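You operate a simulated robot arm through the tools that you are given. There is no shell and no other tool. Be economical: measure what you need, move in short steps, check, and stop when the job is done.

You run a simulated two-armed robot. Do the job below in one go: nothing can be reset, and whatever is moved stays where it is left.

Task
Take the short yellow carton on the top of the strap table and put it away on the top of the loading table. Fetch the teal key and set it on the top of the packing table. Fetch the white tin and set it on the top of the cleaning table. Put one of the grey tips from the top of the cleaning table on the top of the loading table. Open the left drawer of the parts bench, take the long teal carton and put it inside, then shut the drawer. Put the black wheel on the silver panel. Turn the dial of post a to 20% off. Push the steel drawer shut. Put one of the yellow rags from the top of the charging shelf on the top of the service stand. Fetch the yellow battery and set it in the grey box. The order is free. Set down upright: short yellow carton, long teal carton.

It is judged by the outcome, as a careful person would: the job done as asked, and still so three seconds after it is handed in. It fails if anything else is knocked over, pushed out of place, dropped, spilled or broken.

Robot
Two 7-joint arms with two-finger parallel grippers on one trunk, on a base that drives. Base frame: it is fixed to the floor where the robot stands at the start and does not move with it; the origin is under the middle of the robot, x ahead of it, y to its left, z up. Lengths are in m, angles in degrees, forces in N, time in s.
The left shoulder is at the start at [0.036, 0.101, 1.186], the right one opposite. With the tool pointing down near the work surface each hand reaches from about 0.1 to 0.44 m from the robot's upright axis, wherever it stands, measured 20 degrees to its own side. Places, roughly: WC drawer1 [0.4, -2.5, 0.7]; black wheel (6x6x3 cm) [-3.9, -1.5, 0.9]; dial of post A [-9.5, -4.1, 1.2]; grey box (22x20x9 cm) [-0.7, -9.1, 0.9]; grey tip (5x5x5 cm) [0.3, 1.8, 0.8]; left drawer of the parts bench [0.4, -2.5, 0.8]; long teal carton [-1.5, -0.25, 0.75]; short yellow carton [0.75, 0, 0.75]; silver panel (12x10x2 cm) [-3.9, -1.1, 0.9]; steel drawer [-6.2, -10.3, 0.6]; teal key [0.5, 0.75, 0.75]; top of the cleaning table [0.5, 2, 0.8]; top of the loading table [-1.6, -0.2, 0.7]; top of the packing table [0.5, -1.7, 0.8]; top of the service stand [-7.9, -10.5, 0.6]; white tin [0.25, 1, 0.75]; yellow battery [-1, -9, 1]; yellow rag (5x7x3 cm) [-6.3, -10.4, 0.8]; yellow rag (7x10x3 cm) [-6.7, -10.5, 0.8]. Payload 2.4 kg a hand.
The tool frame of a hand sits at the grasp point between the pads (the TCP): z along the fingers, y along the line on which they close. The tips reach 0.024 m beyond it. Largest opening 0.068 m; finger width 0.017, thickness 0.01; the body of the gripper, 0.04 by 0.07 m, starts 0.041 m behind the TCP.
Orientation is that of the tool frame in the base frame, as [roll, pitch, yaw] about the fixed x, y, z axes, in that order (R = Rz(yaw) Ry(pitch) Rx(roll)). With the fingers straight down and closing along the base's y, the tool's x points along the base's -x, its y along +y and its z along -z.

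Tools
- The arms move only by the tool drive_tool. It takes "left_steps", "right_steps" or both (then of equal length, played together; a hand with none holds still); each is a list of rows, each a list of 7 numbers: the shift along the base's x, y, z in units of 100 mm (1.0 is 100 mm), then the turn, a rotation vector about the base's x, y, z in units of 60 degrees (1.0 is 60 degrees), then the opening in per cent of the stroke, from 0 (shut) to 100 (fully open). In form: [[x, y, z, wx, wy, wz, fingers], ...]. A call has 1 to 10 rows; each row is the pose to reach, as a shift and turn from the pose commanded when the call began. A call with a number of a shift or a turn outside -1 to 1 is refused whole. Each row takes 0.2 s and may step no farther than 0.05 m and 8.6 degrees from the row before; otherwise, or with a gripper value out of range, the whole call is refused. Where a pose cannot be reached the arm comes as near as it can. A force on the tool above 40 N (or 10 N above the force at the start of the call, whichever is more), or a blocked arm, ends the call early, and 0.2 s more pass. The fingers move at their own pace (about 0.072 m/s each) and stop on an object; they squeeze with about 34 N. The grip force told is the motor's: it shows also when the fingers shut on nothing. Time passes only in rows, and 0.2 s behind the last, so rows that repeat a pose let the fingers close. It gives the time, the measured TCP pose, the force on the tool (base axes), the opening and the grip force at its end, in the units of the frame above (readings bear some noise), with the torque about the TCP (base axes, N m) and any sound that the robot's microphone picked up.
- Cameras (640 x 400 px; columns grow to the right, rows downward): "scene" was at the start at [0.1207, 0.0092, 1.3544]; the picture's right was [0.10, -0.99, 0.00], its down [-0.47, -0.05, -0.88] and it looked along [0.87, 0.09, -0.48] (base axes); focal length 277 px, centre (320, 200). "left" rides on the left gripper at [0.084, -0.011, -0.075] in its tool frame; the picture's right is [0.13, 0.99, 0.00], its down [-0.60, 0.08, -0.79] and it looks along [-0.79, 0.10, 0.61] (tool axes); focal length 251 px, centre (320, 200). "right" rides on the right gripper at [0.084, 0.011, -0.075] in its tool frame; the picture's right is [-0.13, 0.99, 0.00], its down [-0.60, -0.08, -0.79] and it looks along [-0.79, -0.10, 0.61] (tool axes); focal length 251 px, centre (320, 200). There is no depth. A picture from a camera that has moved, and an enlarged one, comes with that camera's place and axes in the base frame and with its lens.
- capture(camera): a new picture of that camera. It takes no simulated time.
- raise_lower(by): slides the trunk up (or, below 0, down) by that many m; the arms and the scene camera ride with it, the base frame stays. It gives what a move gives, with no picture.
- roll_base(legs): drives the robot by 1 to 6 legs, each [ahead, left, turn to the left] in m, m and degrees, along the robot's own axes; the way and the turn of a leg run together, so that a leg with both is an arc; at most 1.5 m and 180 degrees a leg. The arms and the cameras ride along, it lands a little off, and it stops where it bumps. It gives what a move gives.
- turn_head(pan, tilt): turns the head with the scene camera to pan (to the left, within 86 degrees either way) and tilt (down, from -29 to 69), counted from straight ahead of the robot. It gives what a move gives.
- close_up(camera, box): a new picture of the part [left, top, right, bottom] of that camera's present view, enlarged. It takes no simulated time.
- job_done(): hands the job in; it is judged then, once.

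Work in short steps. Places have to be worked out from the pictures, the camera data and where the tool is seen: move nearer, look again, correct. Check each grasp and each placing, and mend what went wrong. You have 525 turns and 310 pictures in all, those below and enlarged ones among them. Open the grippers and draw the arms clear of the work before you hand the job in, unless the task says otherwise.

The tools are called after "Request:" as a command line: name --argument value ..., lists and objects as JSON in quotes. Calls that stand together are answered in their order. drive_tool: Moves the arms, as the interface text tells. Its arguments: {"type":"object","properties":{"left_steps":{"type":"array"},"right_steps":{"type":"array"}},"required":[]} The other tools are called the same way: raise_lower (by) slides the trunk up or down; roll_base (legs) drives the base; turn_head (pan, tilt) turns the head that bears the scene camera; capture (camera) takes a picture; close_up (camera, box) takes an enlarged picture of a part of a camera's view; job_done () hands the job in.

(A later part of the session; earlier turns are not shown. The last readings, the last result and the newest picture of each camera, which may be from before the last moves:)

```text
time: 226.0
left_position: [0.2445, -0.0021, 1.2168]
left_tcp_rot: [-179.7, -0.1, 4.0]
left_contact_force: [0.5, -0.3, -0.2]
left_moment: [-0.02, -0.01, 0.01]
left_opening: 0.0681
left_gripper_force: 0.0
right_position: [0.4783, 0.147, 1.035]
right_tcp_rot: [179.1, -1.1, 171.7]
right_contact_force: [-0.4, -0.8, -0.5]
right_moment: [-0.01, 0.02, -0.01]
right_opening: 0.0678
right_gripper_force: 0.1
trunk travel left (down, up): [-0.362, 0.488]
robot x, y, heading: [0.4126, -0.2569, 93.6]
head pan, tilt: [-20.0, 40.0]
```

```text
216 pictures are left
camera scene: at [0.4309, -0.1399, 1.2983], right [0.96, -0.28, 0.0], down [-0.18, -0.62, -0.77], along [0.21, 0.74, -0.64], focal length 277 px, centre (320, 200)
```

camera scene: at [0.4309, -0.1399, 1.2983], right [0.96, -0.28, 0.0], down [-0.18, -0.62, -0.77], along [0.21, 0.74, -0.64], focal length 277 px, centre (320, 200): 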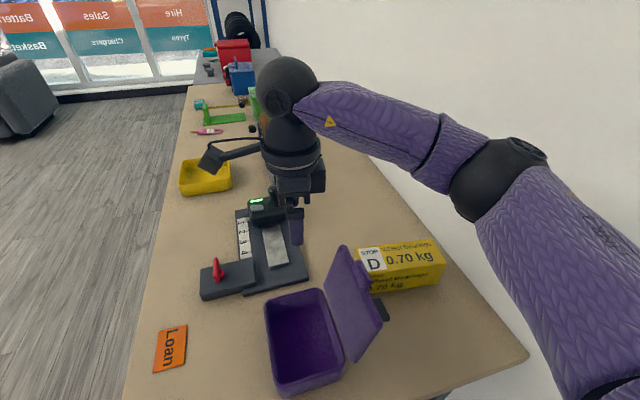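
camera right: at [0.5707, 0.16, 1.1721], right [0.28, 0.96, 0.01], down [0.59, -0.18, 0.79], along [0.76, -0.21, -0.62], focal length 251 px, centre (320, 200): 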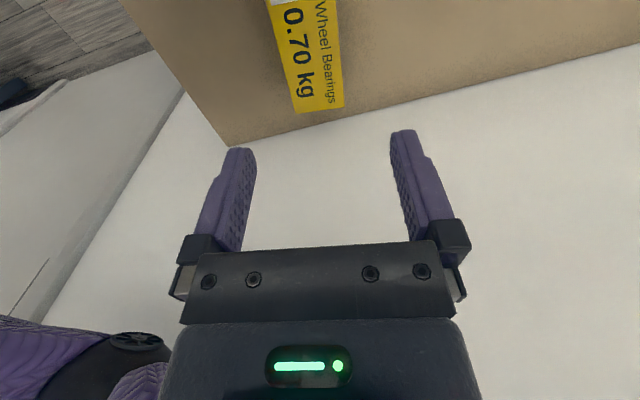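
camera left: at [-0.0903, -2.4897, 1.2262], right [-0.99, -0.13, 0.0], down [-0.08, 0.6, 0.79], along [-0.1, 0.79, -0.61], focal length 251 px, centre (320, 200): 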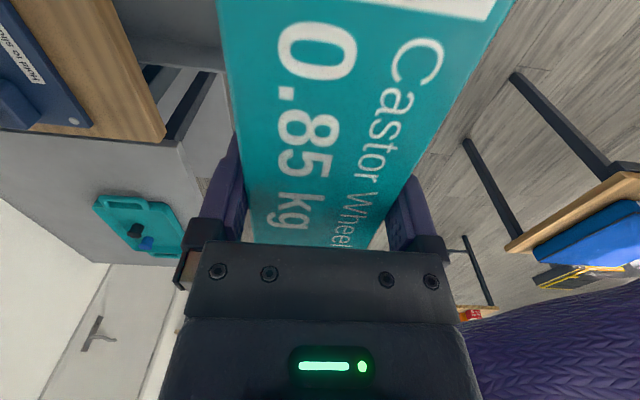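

I rise slightly and move the hand across to above the carton, watching for wall contact.

Request:
drive_tool --right_steps '[[0.1, 0, 0.25, 0, 0, 0, 100], [0.5, 0, 0.3, 0, 0, 0, 100], [0.8, -0.05, 0.3, 0, 0, 0, 100], [1.0, -0.05, 0.3, 0, 0, 0, 100]]'

Request:
drive_tool --right_steps '[[0.3, 0, 0, 0, 0, 0, 100], [0.6, -0.02, -0.1, 0, 0, 0, 100], [0.88, -0.05, -0.3, 0, 0, 0, 100]]'

Request:
capture --camera "scene"

Request:
capture --camera "right"

```text
time: 227.0
left_position: [0.2442, -0.0019, 1.2151]
left_tcp_rot: [-179.7, -0.1, 4.0]
left_contact_force: [0.3, -0.5, 0.4]
left_moment: [0.01, 0.0, 0.02]
left_opening: 0.068
left_gripper_force: 0.0
right_position: [0.579, 0.1429, 1.0673]
right_tcp_rot: [179.2, -1.1, 171.7]
right_contact_force: [-0.3, -0.6, 0.8]
right_moment: [-0.01, -0.01, -0.01]
right_opening: 0.0681
right_gripper_force: 0.1
trunk travel left (down, up): [-0.362, 0.488]
robot x, y, heading: [0.4088, -0.263, 93.7]
head pan, tilt: [-20.0, 40.0]
```

```text
time: 227.8
left_position: [0.2354, -0.0008, 1.213]
left_tcp_rot: [-179.8, -0.5, 4.2]
left_contact_force: [0.1, -0.1, -0.1]
left_moment: [0.0, 0.04, -0.01]
left_opening: 0.0679
left_gripper_force: 0.0
right_position: [0.6567, 0.1394, 1.0379]
right_tcp_rot: [179.3, -0.7, 172.2]
right_contact_force: [0.8, 0.3, -0.2]
right_moment: [-0.02, 0.01, 0.04]
right_opening: 0.0681
right_gripper_force: 0.0
trunk travel left (down, up): [-0.362, 0.488]
robot x, y, heading: [0.4096, -0.2563, 94.2]
head pan, tilt: [-20.0, 40.0]
```

```text
215 pictures are left
camera scene: at [0.4216, -0.1366, 1.2983], right [0.96, -0.28, 0.01], down [-0.17, -0.62, -0.77], along [0.22, 0.74, -0.64], focal length 277 px, centre (320, 200)
```

scene: 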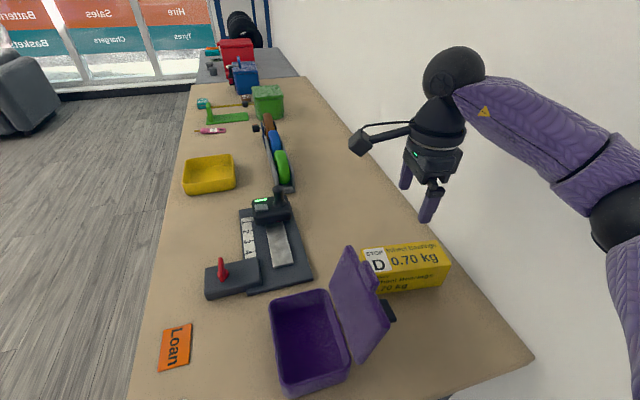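

```text
214 pictures are left
camera right: at [0.5761, 0.162, 1.1141], right [0.26, 0.96, 0.01], down [0.6, -0.17, 0.78], along [0.76, -0.2, -0.62], focal length 251 px, centre (320, 200)
```

right: 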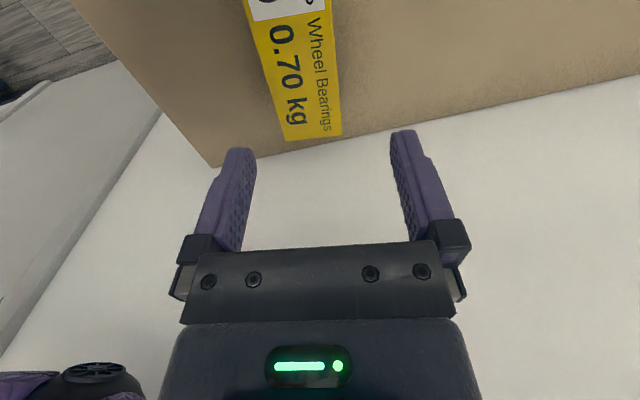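

Again slight wall contact at the elbow. I shift the base 6 cm away from the wall and extend the arm instead.

Request:
roll_base --legs '[[0, 0.07, 3]]'

Request:
drive_tool --right_steps '[[0.3, 0, 0, 0, 0, -0.02, 100], [0.6, 0, 0, 0, 0, -0.04, 100], [0.8, 0, 0, 0, 0, -0.05, 100]]'

```text
time: 228.8
left_position: [0.1608, -0.0179, 1.2148]
left_tcp_rot: [-179.7, -0.1, 6.8]
left_contact_force: [-0.9, 0.4, -0.9]
left_moment: [0.0, 0.01, 0.0]
left_opening: 0.0679
left_gripper_force: 0.0
right_position: [0.5755, 0.1434, 1.0368]
right_tcp_rot: [179.2, -1.0, 174.8]
right_contact_force: [-0.5, -0.3, -1.2]
right_moment: [-0.02, -0.01, -0.01]
right_opening: 0.068
right_gripper_force: 0.0
trunk travel left (down, up): [-0.362, 0.488]
robot x, y, heading: [0.3424, -0.2637, 96.6]
head pan, tilt: [-20.0, 40.0]
```

```text
time: 229.7
left_position: [0.1613, -0.0178, 1.2151]
left_tcp_rot: [-179.8, -0.1, 6.8]
left_contact_force: [-0.8, -0.4, -0.7]
left_moment: [0.0, 0.0, 0.05]
left_opening: 0.068
left_gripper_force: 0.1
right_position: [0.6566, 0.1431, 1.038]
right_tcp_rot: [179.2, -1.1, 171.8]
right_contact_force: [0.2, 0.4, -0.1]
right_moment: [-0.05, -0.02, 0.01]
right_opening: 0.068
right_gripper_force: 0.1
trunk travel left (down, up): [-0.362, 0.488]
robot x, y, heading: [0.3406, -0.2658, 96.7]
head pan, tilt: [-20.0, 40.0]
```

No wall contact now. I descend to 0.95 and check alignment.

Request:
drive_tool --right_steps '[[0.1, -0.06, -0.3, 0, 0, 0, 100], [0.12, -0.07, -0.7, 0, 0, 0, 100], [0.12, -0.07, -0.9, 0, 0, 0, 100]]'

Request:
capture --camera "right"

Request:
capture --camera "scene"

```text
time: 230.4
left_position: [0.1609, -0.0172, 1.2153]
left_tcp_rot: [-179.6, 0.1, 6.9]
left_contact_force: [-0.3, -0.2, -0.7]
left_moment: [0.02, -0.01, 0.0]
left_opening: 0.0683
left_gripper_force: 0.1
right_position: [0.6696, 0.1362, 0.9477]
right_tcp_rot: [179.3, -1.1, 171.8]
right_contact_force: [-0.7, 0.2, -0.5]
right_moment: [-0.02, 0.0, 0.03]
right_opening: 0.0681
right_gripper_force: 0.0
trunk travel left (down, up): [-0.362, 0.488]
robot x, y, heading: [0.3383, -0.2639, 96.6]
head pan, tilt: [-20.0, 40.0]
```

```text
213 pictures are left
camera right: at [0.5886, 0.1573, 1.0234], right [0.27, 0.96, 0.01], down [0.6, -0.18, 0.78], along [0.75, -0.2, -0.63], focal length 251 px, centre (320, 200)
```

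right: 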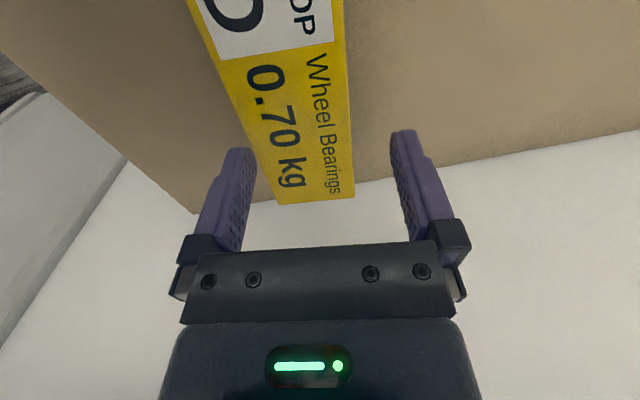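

```text
212 pictures are left
camera scene: at [0.3552, -0.1453, 1.2983], right [0.97, -0.23, 0.0], down [-0.15, -0.63, -0.77], along [0.18, 0.75, -0.64], focal length 277 px, centre (320, 200)
```

scene: 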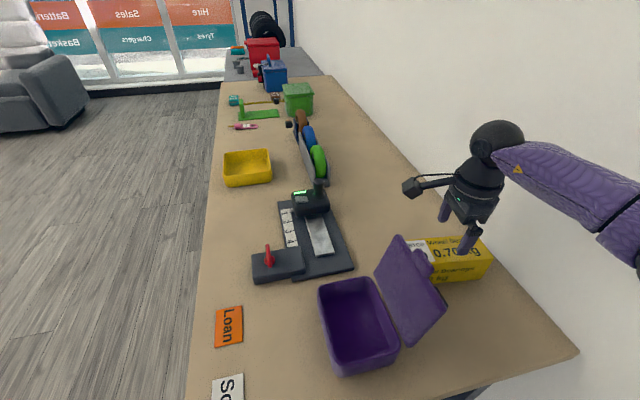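

Yaw matches exactly; the carton centre is 1.5 cm more to −y. I correct and go lower, then check.

Request:
drive_tool --right_steps '[[-0.02, -0.08, 0, 0, 0, 0, 100], [-0.02, -0.15, -0.1, 0, 0, 0, 100], [-0.02, -0.15, -0.25, 0, 0, 0, 100]]'

Request:
capture --camera "right"

```text
time: 231.2
left_position: [0.1628, -0.0169, 1.2162]
left_tcp_rot: [-179.7, 0.0, 6.9]
left_contact_force: [0.9, -1.1, -0.2]
left_moment: [-0.01, -0.03, 0.02]
left_opening: 0.0681
left_gripper_force: 0.2
right_position: [0.6665, 0.1202, 0.922]
right_tcp_rot: [179.1, -1.2, 171.7]
right_contact_force: [0.7, 0.1, -0.2]
right_moment: [0.01, -0.02, 0.04]
right_opening: 0.0681
right_gripper_force: 0.1
trunk travel left (down, up): [-0.362, 0.488]
robot x, y, heading: [0.3401, -0.2634, 96.5]
head pan, tilt: [-20.0, 40.0]
```

```text
211 pictures are left
camera right: at [0.5866, 0.1423, 0.9989], right [0.27, 0.96, 0.01], down [0.6, -0.18, 0.78], along [0.75, -0.2, -0.63], focal length 251 px, centre (320, 200)
```

right: 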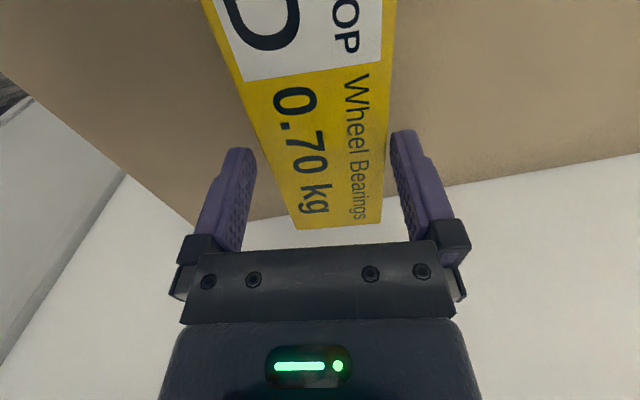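

Width works out at 6.0 cm with top at 0.903; I shift 2.5 mm and descend to grip.

Request:
drive_tool --right_steps '[[0, 0.025, -0.05, 0, 0, 0, 100], [0, 0.025, -0.2, 0, 0, 0, 100], [0, 0.025, -0.35, 0, 0, 0, 100], [0, 0.025, -0.5, 0, 0, 0, 100]]'

Request:
capture --camera "right"

```text
time: 232.2
left_position: [0.1619, -0.0172, 1.2157]
left_tcp_rot: [-179.7, 0.0, 6.9]
left_contact_force: [1.1, -0.2, -0.3]
left_moment: [0.0, 0.02, 0.03]
left_opening: 0.068
left_gripper_force: 0.1
right_position: [0.6658, 0.1238, 0.8726]
right_tcp_rot: [179.2, -1.1, 171.7]
right_contact_force: [0.0, 0.7, -0.4]
right_moment: [-0.01, -0.01, -0.01]
right_opening: 0.0681
right_gripper_force: 0.0
trunk travel left (down, up): [-0.362, 0.488]
robot x, y, heading: [0.3404, -0.2639, 96.6]
head pan, tilt: [-20.0, 40.0]
```

```text
210 pictures are left
camera right: at [0.5848, 0.1447, 0.9485], right [0.27, 0.96, 0.01], down [0.6, -0.18, 0.78], along [0.75, -0.2, -0.62], focal length 251 px, centre (320, 200)
```

right: 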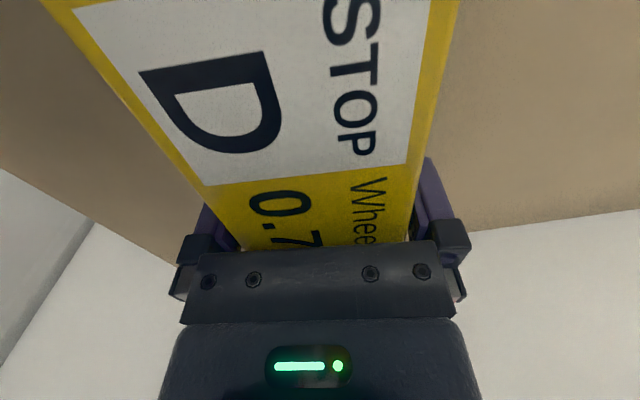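

Around the carton without contact. I close and lift.

Request:
drive_tool --right_steps '[[0, 0, 0, 0, 0, 0, 0], [0, 0, 0, 0, 0, 0, 0], [0, 0, 0, 0, 0, 0, 0], [0, 0, 0.1, 0, 0, 0, 0], [0, 0, 0.4, 0, 0, 0, 0], [0, 0, 0.8, 0, 0, 0, 0], [0, 0, 1.0, 0, 0, 0, 0]]'

Request:
drive_tool --right_steps '[[0, 0, 0.4, 0, 0, 0, 0], [0, 0, 0.8, 0, 0, 0, 0], [0, 0, 1.0, 0, 0, 0, 0]]'

Request:
capture --camera "scene"

```text
time: 233.8
left_position: [0.1613, -0.0175, 1.2156]
left_tcp_rot: [-179.7, 0.0, 7.0]
left_contact_force: [1.1, -0.7, 0.0]
left_moment: [0.0, 0.01, -0.01]
left_opening: 0.0681
left_gripper_force: 0.2
right_position: [0.6676, 0.1222, 0.9718]
right_tcp_rot: [179.3, -1.1, 171.8]
right_contact_force: [0.2, -0.2, -6.9]
right_moment: [0.0, -0.03, 0.04]
right_opening: 0.0599
right_gripper_force: 34.0
trunk travel left (down, up): [-0.362, 0.488]
robot x, y, heading: [0.338, -0.2649, 96.6]
head pan, tilt: [-20.0, 40.0]
```

```text
time: 234.7
left_position: [0.1617, -0.017, 1.215]
left_tcp_rot: [-179.7, 0.1, 6.9]
left_contact_force: [0.0, 0.2, 0.6]
left_moment: [0.04, 0.0, 0.03]
left_opening: 0.0681
left_gripper_force: 0.1
right_position: [0.6664, 0.1199, 1.0719]
right_tcp_rot: [179.2, -1.1, 171.8]
right_contact_force: [-0.2, -0.2, -6.5]
right_moment: [0.01, -0.06, -0.03]
right_opening: 0.06
right_gripper_force: 34.4
trunk travel left (down, up): [-0.362, 0.488]
robot x, y, heading: [0.3451, -0.2624, 96.9]
head pan, tilt: [-20.0, 40.0]
```

```text
209 pictures are left
camera scene: at [0.3555, -0.1451, 1.2982], right [0.97, -0.23, 0.0], down [-0.15, -0.63, -0.77], along [0.18, 0.75, -0.64], focal length 277 px, centre (320, 200)
```

scene: 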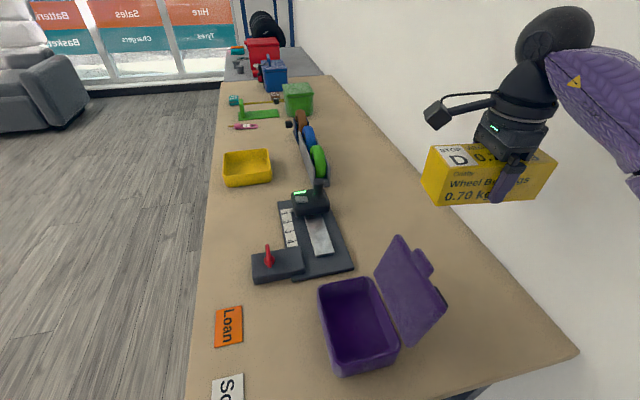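

Held (6 cm, 0.7 kg). I back straight out from the table end, move left away from the wall, and turn to face the loading table.

Request:
roll_base --legs '[[-0.4, 0, 0], [0, 0.45, 0], [0, 0, 83.3]]'

Request:
drive_tool --right_steps '[[-0.05, 0, 0, 0, 0, 0.14, 0], [-0.1, 0, 0, 0, 0, 0.28, 0], [-0.15, 0, 0, 0, 0, 0.42, 0], [-0.2, 0, 0, 0, 0, 0.56, 0], [-0.2, 0, 0, 0, 0, 0.7, 0], [-0.2, 0, 0, 0, 0, 0.84, 0], [-0.2, 0, 0, 0, 0, 0.98, 0]]'

```text
time: 243.0
left_position: [-0.3239, -0.8619, 1.2151]
left_tcp_rot: [-179.7, 0.0, 89.8]
left_contact_force: [0.0, -0.1, 0.0]
left_moment: [0.01, -0.02, 0.0]
left_opening: 0.068
left_gripper_force: 0.1
right_position: [-0.3996, -0.3449, 1.0718]
right_tcp_rot: [179.1, -1.1, -105.3]
right_contact_force: [-1.0, -0.8, -6.9]
right_moment: [0.03, 0.02, -0.02]
right_opening: 0.0598
right_gripper_force: 34.0
trunk travel left (down, up): [-0.362, 0.488]
robot x, y, heading: [-0.0574, -0.7157, 179.4]
head pan, tilt: [-20.0, 40.0]
```

```text
time: 244.6
left_position: [-0.3255, -0.8618, 1.2156]
left_tcp_rot: [-179.8, 0.0, 89.9]
left_contact_force: [1.0, -0.7, 0.5]
left_moment: [-0.01, -0.02, 0.02]
left_opening: 0.0681
left_gripper_force: 0.1
right_position: [-0.4211, -0.3446, 1.0715]
right_tcp_rot: [179.0, -1.1, -46.4]
right_contact_force: [0.1, -0.1, -6.5]
right_moment: [0.04, 0.03, 0.02]
right_opening: 0.0596
right_gripper_force: 34.1
trunk travel left (down, up): [-0.362, 0.488]
robot x, y, heading: [-0.0558, -0.7176, 179.5]
head pan, tilt: [-20.0, 40.0]
```

Request:
drive_tool --right_steps '[[0, -0.2, 0, 0, 0, 0.14, 0], [0, -0.45, 0, 0, 0, 0.28, 0], [0, -0.7, 0, 0, 0, 0.42, 0], [0, -0.9, 0, 0, 0, 0.56, 0], [0, -1.0, 0, 0, 0, 0.7, 0], [0, -1.0, 0, 0, 0, 0.775, 0]]'

Request:
drive_tool --right_steps '[[0, -0.3, 0, 0.02, -0.02, 0, 0], [0, -0.6, 0, 0.02, -0.02, 0, 0], [0, -0.9, 0, 0.02, -0.02, 0, 0]]'

Request:
roll_base --legs '[[0.5, -0.28, 0.5], [0.35, 0, 0]]'

Request:
turn_head --pan 0 --tilt 48

Request:
capture --camera "scene"

```text
time: 246.0
left_position: [-0.3255, -0.8619, 1.2153]
left_tcp_rot: [-179.7, -0.1, 89.8]
left_contact_force: [1.0, 0.5, -0.5]
left_moment: [-0.02, -0.02, -0.02]
left_opening: 0.0681
left_gripper_force: 0.1
right_position: [-0.4216, -0.4449, 1.0722]
right_tcp_rot: [179.3, -1.2, 0.0]
right_contact_force: [-0.3, -0.4, -7.0]
right_moment: [0.01, 0.08, 0.01]
right_opening: 0.0598
right_gripper_force: 34.0
trunk travel left (down, up): [-0.362, 0.488]
robot x, y, heading: [-0.0576, -0.7129, 179.4]
head pan, tilt: [-20.0, 40.0]
```

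```text
time: 246.8
left_position: [-0.325, -0.8613, 1.2146]
left_tcp_rot: [-179.6, -0.1, 89.9]
left_contact_force: [-0.2, 1.0, 0.1]
left_moment: [0.0, 0.02, -0.03]
left_opening: 0.0682
left_gripper_force: 0.0
right_position: [-0.4211, -0.5357, 1.0719]
right_tcp_rot: [-179.6, -2.3, 0.0]
right_contact_force: [1.4, -0.2, -6.7]
right_moment: [0.0, 0.05, 0.0]
right_opening: 0.06
right_gripper_force: 34.1
trunk travel left (down, up): [-0.362, 0.488]
robot x, y, heading: [-0.0597, -0.7175, 179.7]
head pan, tilt: [-20.0, 40.0]
```

```text
time: 252.0
left_position: [-1.1749, -0.5883, 1.2153]
left_tcp_rot: [-179.7, 0.0, 90.8]
left_contact_force: [0.4, -0.1, 1.3]
left_moment: [0.02, -0.03, 0.01]
left_opening: 0.0679
left_gripper_force: 0.0
right_position: [-1.2772, -0.2648, 1.0735]
right_tcp_rot: [-179.5, -2.4, 0.9]
right_contact_force: [-0.9, 0.5, -7.1]
right_moment: [-0.01, 0.03, 0.02]
right_opening: 0.0599
right_gripper_force: 34.3
trunk travel left (down, up): [-0.362, 0.488]
robot x, y, heading: [-0.9075, -0.441, -179.4]
head pan, tilt: [-20.0, 40.0]
```

```text
time: 252.8
left_position: [-1.1763, -0.5905, 1.2155]
left_tcp_rot: [-179.7, 0.1, 90.9]
left_contact_force: [0.2, 0.8, -0.5]
left_moment: [0.01, -0.01, -0.03]
left_opening: 0.0682
left_gripper_force: 0.0
right_position: [-1.277, -0.2644, 1.0705]
right_tcp_rot: [-179.6, -2.4, 0.9]
right_contact_force: [-0.7, 0.9, -6.9]
right_moment: [-0.01, 0.04, -0.03]
right_opening: 0.0599
right_gripper_force: 34.5
trunk travel left (down, up): [-0.362, 0.488]
robot x, y, heading: [-0.911, -0.4398, -179.4]
head pan, tilt: [0.0, 48.0]
```

```text
208 pictures are left
camera scene: at [-1.0282, -0.4388, 1.2868], right [-0.01, 1.0, 0.0], down [0.74, 0.01, -0.67], along [-0.67, -0.01, -0.74], focal length 277 px, centre (320, 200)
```

scene: 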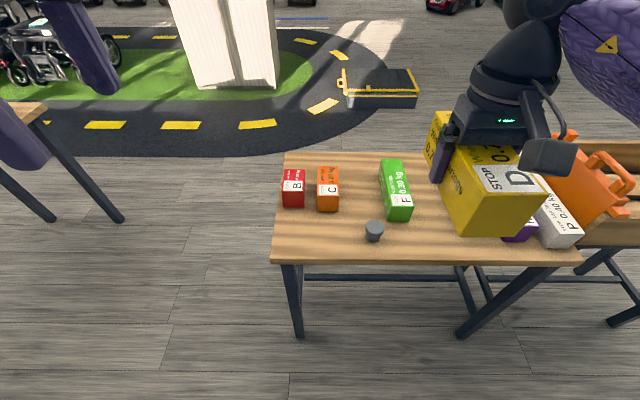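

The gap between C and F is free (y −0.39…−0.27) – just right for carton D. I level the hand, drive ahead, and move above the gap.

Request:
roll_base --legs '[[0.26, 0.03, -0.6]]'

Request:
drive_tool --right_steps '[[-0.2, -0.1, 0, 0, 0.02, 0, 0], [-0.48, -0.35, -0.1, 0, 0.04, -0.005, 0], [-0.48, -0.35, -0.5, 0, 0.04, -0.005, 0], [-0.48, -0.35, -0.9, 0, 0.04, -0.005, 0]]'

Request:
capture --camera "scene"

Request:
capture --camera "right"

```text
time: 254.8
left_position: [-1.4356, -0.6142, 1.2139]
left_tcp_rot: [-179.7, -0.1, 89.8]
left_contact_force: [-0.3, 0.0, 0.3]
left_moment: [-0.01, 0.0, -0.01]
left_opening: 0.0679
left_gripper_force: 0.2
right_position: [-1.5311, -0.2872, 1.0717]
right_tcp_rot: [-179.6, -2.4, 0.0]
right_contact_force: [0.9, -0.2, -7.4]
right_moment: [0.0, 0.02, -0.02]
right_opening: 0.0599
right_gripper_force: 34.5
trunk travel left (down, up): [-0.362, 0.488]
robot x, y, heading: [-1.1689, -0.4658, 179.5]
head pan, tilt: [0.0, 48.0]
stopped in leg 1: the robot was blocked; the commanded pose is now the measured one
```

```text
time: 255.8
left_position: [-1.4363, -0.6138, 1.2143]
left_tcp_rot: [-179.7, 0.0, 89.8]
left_contact_force: [-0.7, 0.2, 0.5]
left_moment: [0.0, -0.01, -0.02]
left_opening: 0.0681
left_gripper_force: 0.0
right_position: [-1.5803, -0.323, 0.9814]
right_tcp_rot: [-179.6, 0.1, -0.4]
right_contact_force: [0.3, 0.6, -7.8]
right_moment: [0.02, 0.08, -0.03]
right_opening: 0.06
right_gripper_force: 34.2
trunk travel left (down, up): [-0.362, 0.488]
robot x, y, heading: [-1.1697, -0.4647, 179.4]
head pan, tilt: [0.0, 48.0]
```

```text
207 pictures are left
camera scene: at [-1.2859, -0.4656, 1.2867], right [0.01, 1.0, 0.0], down [0.74, -0.01, -0.67], along [-0.67, 0.0, -0.74], focal length 277 px, centre (320, 200)
```

scene: 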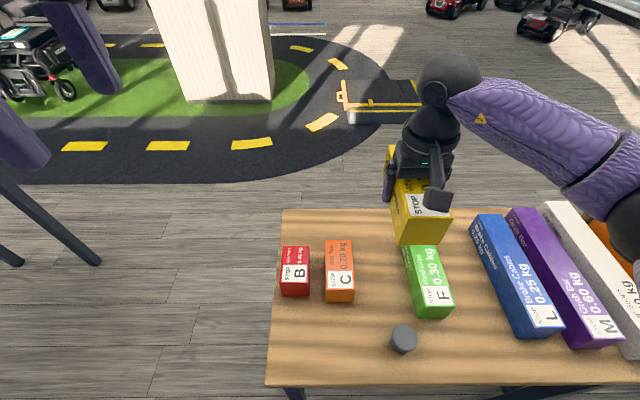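

```text
206 pictures are left
camera right: at [-1.4959, -0.3346, 1.056], right [-0.14, -0.99, -0.01], down [-0.6, 0.08, 0.79], along [-0.79, 0.11, -0.61], focal length 251 px, centre (320, 200)
```

right: 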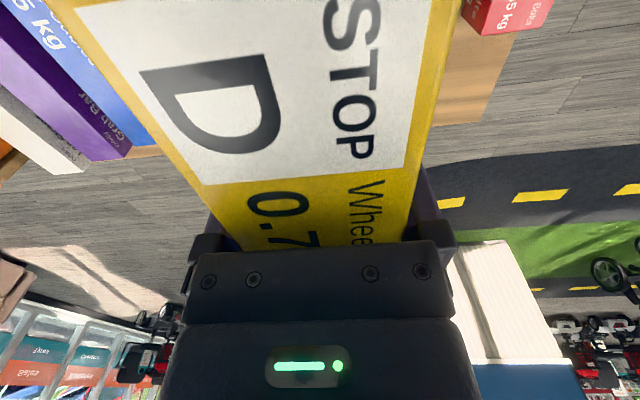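

The base touched the table lightly; I back off 1 cm. I lower the trunk 0.1 for reach, adjust y and descend.

Request:
roll_base --legs '[[-0.015, 0, 0]]'

Request:
raise_lower --by -0.1

Request:
drive_tool --right_steps '[[-0.1, -0.1, 0, 0, 0, 0, 0], [-0.15, -0.1, -0.4, 0, 0, 0, 0], [-0.15, -0.1, -0.7, 0, 0, 0, 0]]'

Request:
capture --camera "scene"

```text
time: 256.6
left_position: [-1.4208, -0.6144, 1.2154]
left_tcp_rot: [-179.8, -0.1, 89.8]
left_contact_force: [0.0, -1.0, 0.0]
left_moment: [0.04, -0.01, -0.03]
left_opening: 0.0683
left_gripper_force: 0.1
right_position: [-1.565, -0.3241, 0.9832]
right_tcp_rot: [-179.6, 0.0, -0.3]
right_contact_force: [0.8, 0.0, -7.4]
right_moment: [-0.02, 0.07, 0.0]
right_opening: 0.0601
right_gripper_force: 34.1
trunk travel left (down, up): [-0.362, 0.488]
robot x, y, heading: [-1.1553, -0.4677, 179.6]
head pan, tilt: [0.0, 48.0]
```

```text
time: 257.9
left_position: [-1.4215, -0.6146, 1.1155]
left_tcp_rot: [-179.7, -0.2, 89.8]
left_contact_force: [0.1, 0.2, -0.4]
left_moment: [-0.01, 0.01, 0.0]
left_opening: 0.0682
left_gripper_force: 0.1
right_position: [-1.5635, -0.3234, 0.8823]
right_tcp_rot: [-179.6, 0.0, -0.4]
right_contact_force: [-0.4, 0.5, -6.0]
right_moment: [-0.02, 0.06, 0.02]
right_opening: 0.0599
right_gripper_force: 33.6
trunk travel left (down, up): [-0.262, 0.588]
robot x, y, heading: [-1.1522, -0.4657, 179.8]
head pan, tilt: [0.0, 48.0]
```

```text
time: 258.7
left_position: [-1.4212, -0.6164, 1.116]
left_tcp_rot: [-179.6, -0.1, 89.8]
left_contact_force: [-0.3, 0.5, 0.0]
left_moment: [0.0, -0.01, 0.05]
left_opening: 0.068
left_gripper_force: 0.0
right_position: [-1.5799, -0.3344, 0.8135]
right_tcp_rot: [-179.6, 0.0, -0.4]
right_contact_force: [-0.7, 0.4, -6.1]
right_moment: [0.01, 0.04, -0.02]
right_opening: 0.0601
right_gripper_force: 33.8
trunk travel left (down, up): [-0.262, 0.588]
robot x, y, heading: [-1.1516, -0.4656, 179.4]
head pan, tilt: [0.0, 48.0]
```

```text
205 pictures are left
camera scene: at [-1.2904, -0.4658, 1.1856], right [0.01, 1.0, 0.0], down [0.74, -0.01, -0.67], along [-0.67, 0.0, -0.74], focal length 277 px, centre (320, 200)
```

scene: 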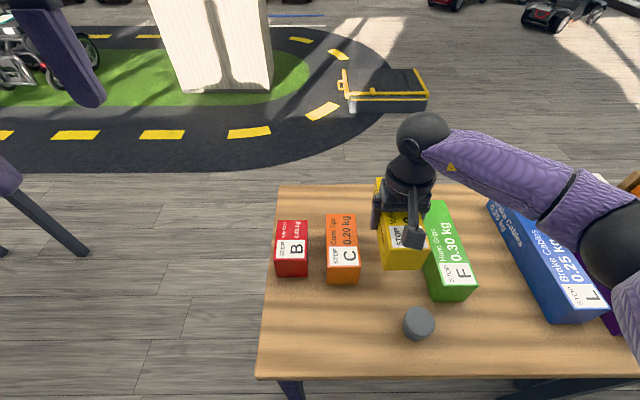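

Clear on both sides. I descend with a small y correction.

Request:
drive_tool --right_steps '[[0, -0.04, -0.2, 0, 0, 0, 0], [0, -0.04, -0.4, 0, 0, 0, 0], [0, -0.04, -0.6, 0, 0, 0, 0], [0, -0.04, -0.66, 0, 0, 0, 0], [0, -0.04, -0.7, 0, 0, 0, 0], [0, -0.04, -0.74, 0, 0, 0, 0], [0, -0.04, -0.78, 0, 0, 0, 0], [0, -0.04, -0.82, 0, 0, 0, 0], [0, -0.04, -0.86, 0, 0, 0, 0]]'

Request:
capture --camera "scene"

```text
time: 260.7
left_position: [-1.4202, -0.6142, 1.1155]
left_tcp_rot: [-179.7, 0.0, 89.9]
left_contact_force: [-0.2, -0.1, -0.1]
left_moment: [0.01, 0.0, 0.0]
left_opening: 0.068
left_gripper_force: 0.0
right_position: [-1.5787, -0.3388, 0.7256]
right_tcp_rot: [-179.5, 0.0, -0.3]
right_contact_force: [-0.4, 0.8, -7.4]
right_moment: [0.0, 0.04, -0.03]
right_opening: 0.0598
right_gripper_force: 34.3
trunk travel left (down, up): [-0.262, 0.588]
robot x, y, heading: [-1.1519, -0.4687, 179.4]
head pan, tilt: [0.0, 48.0]
```

```text
204 pictures are left
camera scene: at [-1.2903, -0.4659, 1.1856], right [0.01, 1.0, 0.0], down [0.74, -0.01, -0.67], along [-0.67, 0.0, -0.74], focal length 277 px, centre (320, 200)
```

scene: 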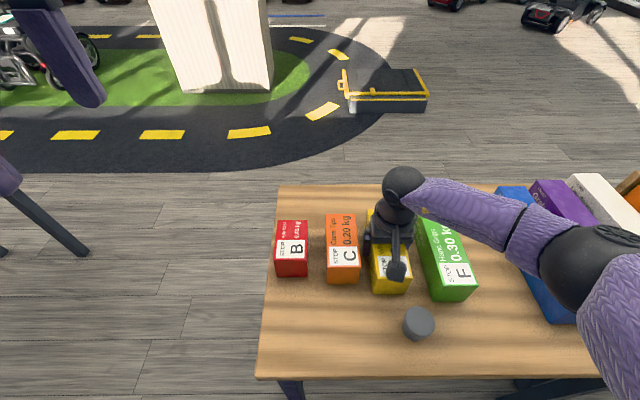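

Request:
drive_tool --right_steps '[[0, 0, -0.03, 0, 0, 0, 0], [0, 0, -0.06, 0, 0, 0, 0], [0, 0, -0.09, 0, 0, 0, 0], [0, 0, -0.12, 0, 0, 0, 0], [0, 0, -0.15, 0, 0, 0, 0]]'

```text
time: 261.9
left_position: [-1.4195, -0.6138, 1.1155]
left_tcp_rot: [-179.6, 0.0, 89.8]
left_contact_force: [0.5, 0.0, 0.3]
left_moment: [0.02, 0.01, -0.01]
left_opening: 0.0682
left_gripper_force: 0.0
right_position: [-1.5796, -0.3398, 0.7133]
right_tcp_rot: [-179.8, 0.4, -0.2]
right_contact_force: [9.8, 2.5, 19.9]
right_moment: [-0.78, -0.49, 0.5]
right_opening: 0.0601
right_gripper_force: 34.1
trunk travel left (down, up): [-0.262, 0.588]
robot x, y, heading: [-1.1507, -0.4633, 179.8]
head pan, tilt: [0.0, 48.0]
stopped in row 5 (right hand): the force on the tool passed its limit at 44 N (the readings are from after the stop); the commanded pose is now the measured one
```

Contact. I release and rise straight up.

Request:
drive_tool --right_steps '[[0, 0, 0.02, 0, 0, 0, 60], [0, 0, 0.02, 0, 0, 0, 100], [0, 0, 0.02, 0, 0, 0, 100], [0, 0, 0.3, 0, 0, 0, 100], [0, 0, 0.7, 0, 0, 0, 100], [0, 0, 1.0, 0, 0, 0, 100]]'

Request:
drive_tool --right_steps '[[0, 0, 0.4, 0, 0, 0, 100], [0.2, 0, 0.8, 0, 0, 0, 100], [0.4, 0, 1.0, 0, 0, 0, 100]]'

Request:
capture --camera "scene"

```text
time: 263.3
left_position: [-1.4204, -0.6148, 1.1156]
left_tcp_rot: [-179.7, 0.0, 89.7]
left_contact_force: [-0.1, 0.5, 0.0]
left_moment: [0.02, 0.02, -0.01]
left_opening: 0.0679
left_gripper_force: 0.1
right_position: [-1.5815, -0.3379, 0.8149]
right_tcp_rot: [-179.7, 0.2, -0.3]
right_contact_force: [-0.3, 0.0, 0.1]
right_moment: [0.02, -0.04, 0.01]
right_opening: 0.0682
right_gripper_force: 0.1
trunk travel left (down, up): [-0.262, 0.588]
robot x, y, heading: [-1.1536, -0.4662, 179.7]
head pan, tilt: [0.0, 48.0]
```

```text
time: 264.1
left_position: [-1.4204, -0.6142, 1.1155]
left_tcp_rot: [-179.7, -0.1, 89.8]
left_contact_force: [-0.2, 0.7, -0.2]
left_moment: [-0.02, 0.0, 0.0]
left_opening: 0.0681
left_gripper_force: 0.0
right_position: [-1.5404, -0.3379, 0.9122]
right_tcp_rot: [-179.7, 0.3, -0.2]
right_contact_force: [0.4, -0.3, 0.1]
right_moment: [-0.01, -0.02, 0.0]
right_opening: 0.0682
right_gripper_force: 0.1
trunk travel left (down, up): [-0.262, 0.588]
robot x, y, heading: [-1.1546, -0.4676, 179.6]
head pan, tilt: [0.0, 48.0]
```

```text
203 pictures are left
camera scene: at [-1.2897, -0.4659, 1.1857], right [0.01, 1.0, 0.0], down [0.74, -0.01, -0.67], along [-0.67, 0.0, -0.74], focal length 277 px, centre (320, 200)
```

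scene: 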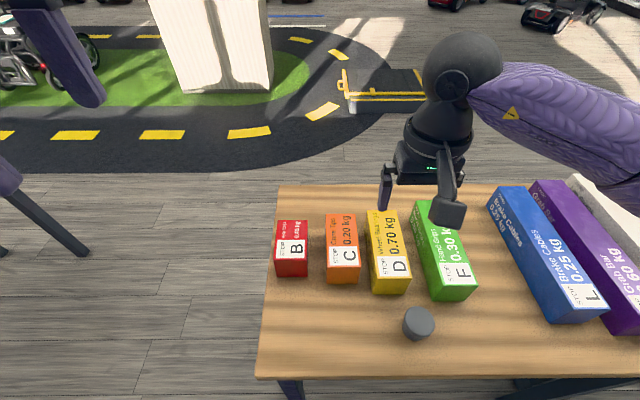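

All five first jobs are done. I back away and look around for a route to the black wheel (≈(-3.9,-1.5)).

Request:
roll_base --legs '[[-0.35, 0, 0], [0, 0.9, 0]]'

Request:
raise_lower --by 0.1

Request:
turn_head --pan 10 --tilt 15

Request:
capture --camera "scene"

Request:
turn_head --pan 65 --tilt 10

Request:
capture --camera "scene"

```text
time: 270.8
left_position: [-1.0643, -1.5235, 1.116]
left_tcp_rot: [-179.6, -0.1, 90.3]
left_contact_force: [0.3, 0.5, 1.0]
left_moment: [-0.02, 0.0, -0.02]
left_opening: 0.0682
left_gripper_force: 0.0
right_position: [-1.1847, -1.2489, 0.9112]
right_tcp_rot: [-179.7, 0.2, -0.1]
right_contact_force: [0.4, -0.2, -0.5]
right_moment: [-0.01, -0.02, 0.03]
right_opening: 0.0679
right_gripper_force: 0.1
trunk travel left (down, up): [-0.262, 0.588]
robot x, y, heading: [-0.7989, -1.3759, 180.2]
head pan, tilt: [0.0, 48.0]
```

```text
time: 272.1
left_position: [-1.0644, -1.5227, 1.2153]
left_tcp_rot: [-179.7, 0.0, 90.2]
left_contact_force: [0.1, 0.0, 0.3]
left_moment: [0.04, 0.03, 0.02]
left_opening: 0.0682
left_gripper_force: 0.1
right_position: [-1.1853, -1.2471, 1.0107]
right_tcp_rot: [-179.7, 0.2, -0.1]
right_contact_force: [0.3, -0.9, -0.1]
right_moment: [0.01, -0.03, 0.01]
right_opening: 0.068
right_gripper_force: 0.0
trunk travel left (down, up): [-0.362, 0.488]
robot x, y, heading: [-0.7968, -1.3716, 179.8]
head pan, tilt: [0.0, 48.0]
```

```text
time: 273.1
left_position: [-1.0641, -1.5232, 1.2152]
left_tcp_rot: [-179.7, -0.1, 90.2]
left_contact_force: [1.5, -0.2, -0.2]
left_moment: [-0.03, -0.02, -0.02]
left_opening: 0.068
left_gripper_force: 0.0
right_position: [-1.1864, -1.2465, 1.0114]
right_tcp_rot: [-179.8, 0.2, 0.0]
right_contact_force: [-0.4, -0.1, -0.9]
right_moment: [-0.01, -0.01, 0.0]
right_opening: 0.068
right_gripper_force: 0.0
trunk travel left (down, up): [-0.362, 0.488]
robot x, y, heading: [-0.7979, -1.3703, 179.8]
head pan, tilt: [10.0, 15.0]
```

```text
202 pictures are left
camera scene: at [-0.9278, -1.3899, 1.3377], right [-0.17, 0.99, 0.0], down [0.26, 0.04, -0.97], along [-0.95, -0.17, -0.26], focal length 277 px, centre (320, 200)
```

scene: 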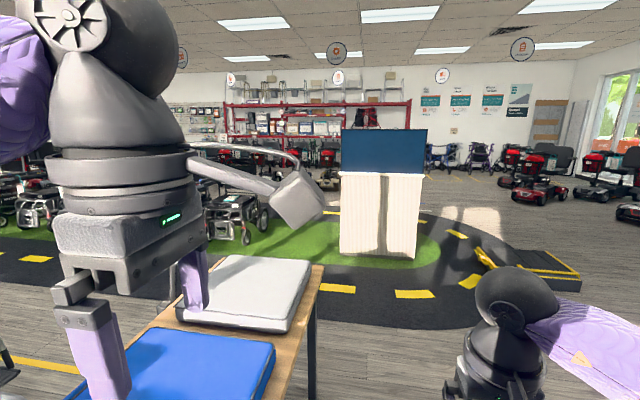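

```text
time: 274.4
left_position: [-1.0626, -1.522, 1.2156]
left_tcp_rot: [-179.7, -0.1, 90.3]
left_contact_force: [-0.1, -0.9, -0.4]
left_moment: [0.02, 0.03, 0.03]
left_opening: 0.0679
left_gripper_force: 0.0
right_position: [-1.1855, -1.2479, 1.0111]
right_tcp_rot: [-179.7, 0.3, -0.1]
right_contact_force: [1.1, 0.6, 0.5]
right_moment: [-0.01, 0.02, -0.01]
right_opening: 0.0679
right_gripper_force: 0.0
trunk travel left (down, up): [-0.362, 0.488]
robot x, y, heading: [-0.7988, -1.3772, 179.7]
head pan, tilt: [65.0, 10.0]
```

```text
201 pictures are left
camera scene: at [-0.8753, -1.458, 1.346], right [-0.91, 0.42, 0.0], down [0.07, 0.16, -0.98], along [-0.42, -0.89, -0.17], focal length 277 px, centre (320, 200)
```

scene: 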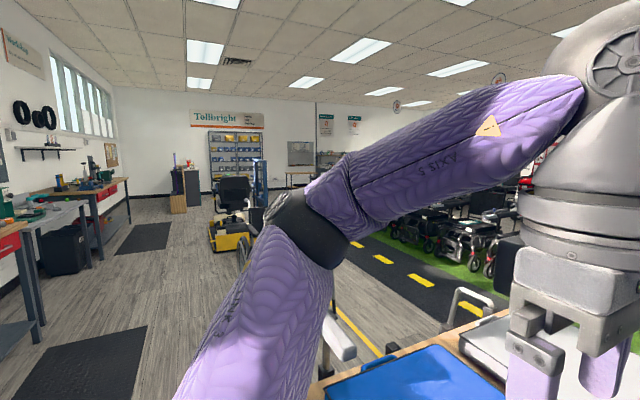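

The counter with blue screen near (-3.8,-1.2) holds the wheel and panel, its work side facing away. I drive through the gap between the tables (y≈−1.05) and look again.

Request:
roll_base --legs '[[0, -0.32, 0], [1.4, 0, 0]]'

Request:
turn_head --pan 0 --tilt 20

Request:
capture --camera "scene"

```text
time: 283.1
left_position: [-2.4664, -1.1908, 1.2156]
left_tcp_rot: [-179.6, -0.1, 90.2]
left_contact_force: [0.1, -0.4, 0.2]
left_moment: [-0.04, 0.01, 0.02]
left_opening: 0.068
left_gripper_force: 0.1
right_position: [-2.5868, -0.9163, 1.0119]
right_tcp_rot: [-179.7, 0.2, 0.0]
right_contact_force: [-0.3, -0.5, -0.3]
right_moment: [0.02, -0.01, -0.01]
right_opening: 0.0679
right_gripper_force: 0.1
trunk travel left (down, up): [-0.362, 0.488]
robot x, y, heading: [-2.1997, -1.0419, 180.0]
head pan, tilt: [65.0, 10.0]
```

```text
time: 284.5
left_position: [-2.4663, -1.1918, 1.2152]
left_tcp_rot: [-179.8, -0.1, 90.1]
left_contact_force: [0.5, -0.3, -0.8]
left_moment: [0.0, 0.01, 0.03]
left_opening: 0.0678
left_gripper_force: 0.1
right_position: [-2.5871, -0.9157, 1.0107]
right_tcp_rot: [-179.7, 0.3, -0.1]
right_contact_force: [0.1, -0.1, -1.2]
right_moment: [0.0, 0.04, 0.0]
right_opening: 0.0679
right_gripper_force: 0.0
trunk travel left (down, up): [-0.362, 0.488]
robot x, y, heading: [-2.2017, -1.0417, 179.9]
head pan, tilt: [0.0, 20.0]
```

```text
200 pictures are left
camera scene: at [-2.3311, -1.042, 1.3297], right [0.0, 1.0, 0.0], down [0.34, 0.0, -0.94], along [-0.94, 0.0, -0.34], focal length 277 px, centre (320, 200)
```

scene: 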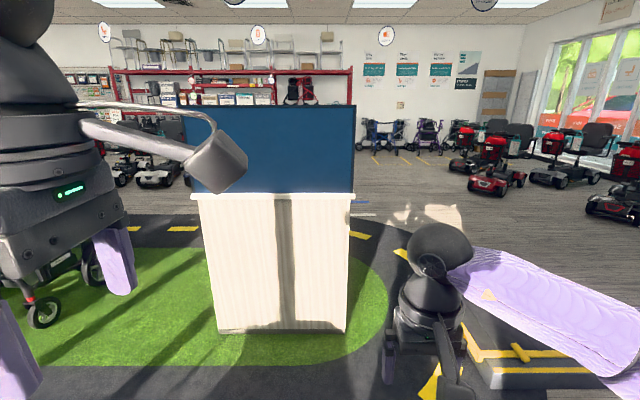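

I will pass the counter on its left side (y≈-2.1). First ahead 0.6, then strafe left and look.

Request:
roll_base --legs '[[0.6, 0, 0], [0, 1.1, 0]]'

Request:
turn_head --pan -10 --tilt 22

Request:
capture --camera "scene"

```text
time: 293.2
left_position: [-3.0463, -2.3158, 1.2145]
left_tcp_rot: [-179.7, -0.1, 91.7]
left_contact_force: [-0.2, -0.3, -0.2]
left_moment: [0.03, -0.02, 0.0]
left_opening: 0.0681
left_gripper_force: 0.1
right_position: [-3.1746, -2.0424, 1.0117]
right_tcp_rot: [-179.7, 0.2, 1.5]
right_contact_force: [0.0, -0.1, 0.0]
right_moment: [0.0, 0.0, -0.02]
right_opening: 0.0677
right_gripper_force: 0.1
trunk travel left (down, up): [-0.362, 0.488]
robot x, y, heading: [-2.7823, -2.1584, -178.4]
head pan, tilt: [0.0, 20.0]
```

```text
time: 293.9
left_position: [-3.0468, -2.3149, 1.2149]
left_tcp_rot: [-179.6, -0.1, 91.7]
left_contact_force: [0.7, -0.1, -0.2]
left_moment: [0.04, -0.01, 0.02]
left_opening: 0.0679
left_gripper_force: 0.1
right_position: [-3.1743, -2.0418, 1.0119]
right_tcp_rot: [-179.7, 0.3, 1.6]
right_contact_force: [0.0, 0.2, -0.7]
right_moment: [-0.01, 0.01, -0.02]
right_opening: 0.068
right_gripper_force: 0.0
trunk travel left (down, up): [-0.362, 0.488]
robot x, y, heading: [-2.7847, -2.1606, -178.6]
head pan, tilt: [-10.0, 22.0]
```

```text
199 pictures are left
camera scene: at [-2.9139, -2.1459, 1.3264], right [0.15, 0.99, 0.0], down [0.37, -0.06, -0.93], along [-0.92, 0.14, -0.37], focal length 277 px, centre (320, 200)
```

scene: 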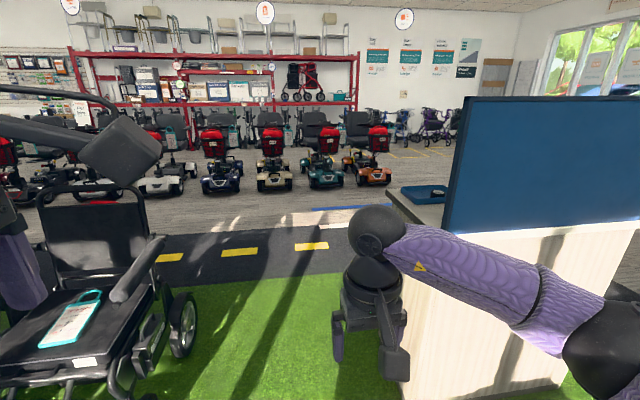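

There is a wheelchair at y<−2.6 and the counter at y>−1.66; the lane at y≈−2.17 is clear. I drive ahead past the counter.

Request:
roll_base --legs '[[0.9, 0, -1.4], [0.9, 0, 0]]'

Request:
turn_head --pan -80 --tilt 25

Request:
capture --camera "scene"

```text
time: 302.9
left_position: [-4.8314, -2.3011, 1.2151]
left_tcp_rot: [-179.8, -0.1, 90.1]
left_contact_force: [-0.2, 0.7, -0.2]
left_moment: [-0.01, 0.01, -0.03]
left_opening: 0.0681
left_gripper_force: 0.1
right_position: [-4.9526, -2.0248, 1.0111]
right_tcp_rot: [-179.7, 0.2, -0.2]
right_contact_force: [-0.3, -0.7, 0.0]
right_moment: [0.04, -0.02, 0.02]
right_opening: 0.068
right_gripper_force: 0.0
trunk travel left (down, up): [-0.362, 0.488]
robot x, y, heading: [-4.5642, -2.151, 180.0]
head pan, tilt: [-10.0, 22.0]
```

```text
time: 304.3
left_position: [-4.8318, -2.3009, 1.215]
left_tcp_rot: [-179.8, -0.2, 90.1]
left_contact_force: [0.1, 0.1, 0.0]
left_moment: [0.03, 0.0, 0.02]
left_opening: 0.0681
left_gripper_force: 0.1
right_position: [-4.9529, -2.0262, 1.0114]
right_tcp_rot: [-179.7, 0.1, 0.0]
right_contact_force: [-0.1, -0.6, -0.2]
right_moment: [0.0, 0.0, 0.01]
right_opening: 0.0681
right_gripper_force: 0.1
trunk travel left (down, up): [-0.362, 0.488]
robot x, y, heading: [-4.5658, -2.1498, 180.1]
head pan, tilt: [-80.0, 25.0]
```

```text
198 pictures are left
camera scene: at [-4.6187, -2.0622, 1.3216], right [0.99, 0.17, 0.0], down [0.07, -0.42, -0.91], along [-0.16, 0.89, -0.42], focal length 277 px, centre (320, 200)
```

scene: 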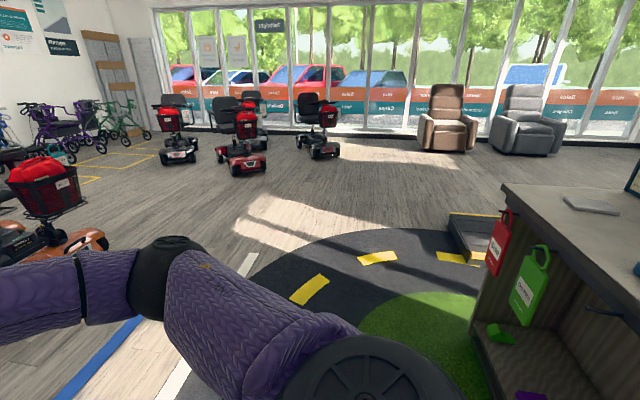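

Counter's open side faces −x, with tags hanging and the silver panel on top near (-3.84,-1.05). I turn around to face it.

Request:
roll_base --legs '[[0.15, 0, 0], [0, 0, 180], [0, 0.85, 0]]'

Request:
turn_head --pan 0 --tilt 30

Request:
capture --camera "scene"

```text
time: 317.1
left_position: [-4.4389, -1.1471, 1.2152]
left_tcp_rot: [-179.7, 0.0, -90.1]
left_contact_force: [-0.5, 0.2, -0.1]
left_moment: [0.0, 0.01, -0.02]
left_opening: 0.0682
left_gripper_force: 0.0
right_position: [-4.3198, -1.4249, 1.0106]
right_tcp_rot: [-179.6, 0.3, 179.7]
right_contact_force: [-0.4, -0.6, 0.4]
right_moment: [0.02, -0.03, -0.01]
right_opening: 0.0678
right_gripper_force: 0.2
trunk travel left (down, up): [-0.362, 0.488]
robot x, y, heading: [-4.7092, -1.2942, -0.5]
head pan, tilt: [-80.0, 25.0]
```

```text
time: 318.7
left_position: [-4.4396, -1.147, 1.2157]
left_tcp_rot: [-179.7, -0.1, -90.1]
left_contact_force: [0.5, 0.4, -0.6]
left_moment: [0.0, 0.0, -0.03]
left_opening: 0.0682
left_gripper_force: 0.0
right_position: [-4.3185, -1.4228, 1.0115]
right_tcp_rot: [-179.7, 0.3, 179.7]
right_contact_force: [0.7, -0.6, -0.8]
right_moment: [0.0, 0.01, -0.01]
right_opening: 0.068
right_gripper_force: 0.0
trunk travel left (down, up): [-0.362, 0.488]
robot x, y, heading: [-4.7066, -1.2966, -0.4]
head pan, tilt: [0.0, 30.0]
```

```text
197 pictures are left
camera scene: at [-4.5811, -1.2962, 1.3136], right [-0.01, -1.0, 0.0], down [-0.5, 0.0, -0.87], along [0.87, -0.01, -0.5], focal length 277 px, centre (320, 200)
```

scene: 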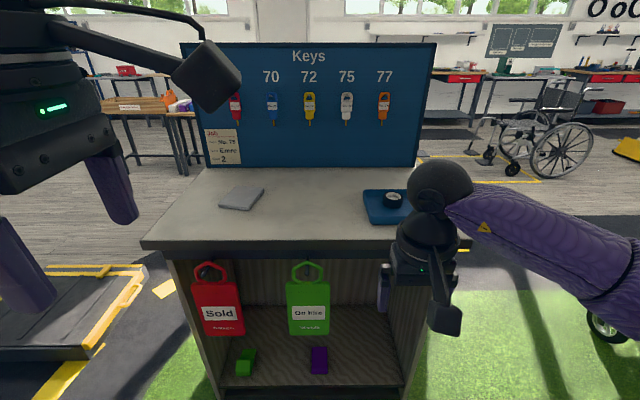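

The black wheel lies on a blue tray at about (-3.89,-1.51), the silver panel at (-3.85,-1.07). I drive so the right hand comes above the wheel.

Request:
roll_base --legs '[[0.4, -0.08, 0.4]]'

Request:
turn_head --pan -10 --tilt 45

Request:
capture --camera "scene"

Request:
capture --camera "right"

```text
time: 321.2
left_position: [-4.0455, -1.2281, 1.2154]
left_tcp_rot: [-179.6, -0.1, -89.8]
left_contact_force: [0.7, -0.7, -0.2]
left_moment: [0.01, 0.01, 0.01]
left_opening: 0.068
left_gripper_force: 0.0
right_position: [-3.924, -1.5036, 1.0127]
right_tcp_rot: [-179.6, 0.2, 180.0]
right_contact_force: [-0.4, 0.3, 0.3]
right_moment: [-0.02, -0.02, -0.01]
right_opening: 0.0679
right_gripper_force: 0.0
trunk travel left (down, up): [-0.362, 0.488]
robot x, y, heading: [-4.3156, -1.3786, -0.3]
head pan, tilt: [0.0, 30.0]
```

```text
time: 321.9
left_position: [-4.0458, -1.2285, 1.215]
left_tcp_rot: [-179.7, -0.2, -89.9]
left_contact_force: [-0.8, 0.6, 0.1]
left_moment: [0.0, -0.02, -0.01]
left_opening: 0.0681
left_gripper_force: 0.1
right_position: [-3.9258, -1.5031, 1.0123]
right_tcp_rot: [-179.8, 0.2, -180.0]
right_contact_force: [-0.6, -0.1, 0.6]
right_moment: [0.01, 0.02, 0.05]
right_opening: 0.0678
right_gripper_force: 0.1
trunk travel left (down, up): [-0.362, 0.488]
robot x, y, heading: [-4.3179, -1.3745, -0.2]
head pan, tilt: [-10.0, 45.0]
```

```text
196 pictures are left
camera scene: at [-4.1978, -1.3914, 1.2911], right [-0.17, -0.98, 0.0], down [-0.7, 0.12, -0.71], along [0.7, -0.12, -0.71], focal length 277 px, centre (320, 200)
```

scene: 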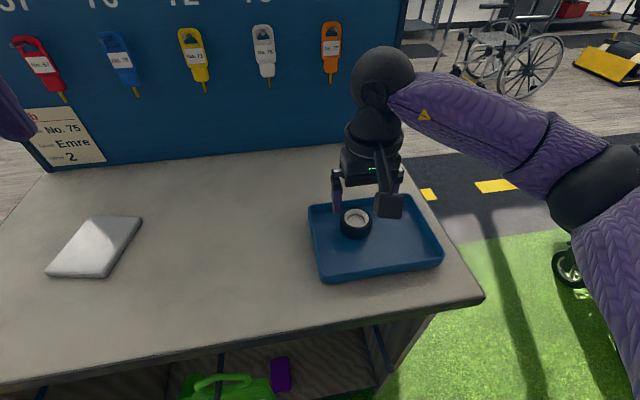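

```text
195 pictures are left
camera right: at [-4.0092, -1.4918, 1.086], right [0.13, 0.99, 0.0], down [0.6, -0.08, 0.8], along [0.79, -0.11, -0.61], focal length 251 px, centre (320, 200)
```

right: 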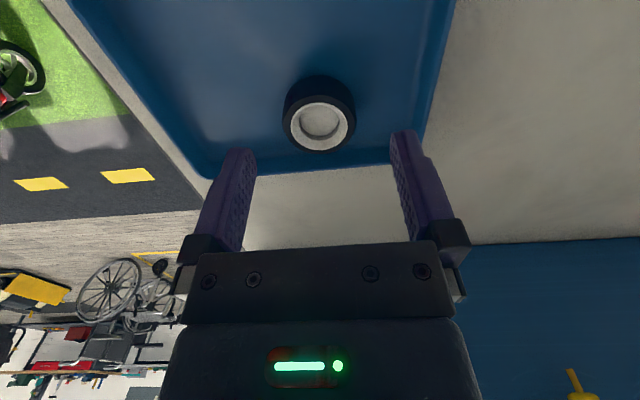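

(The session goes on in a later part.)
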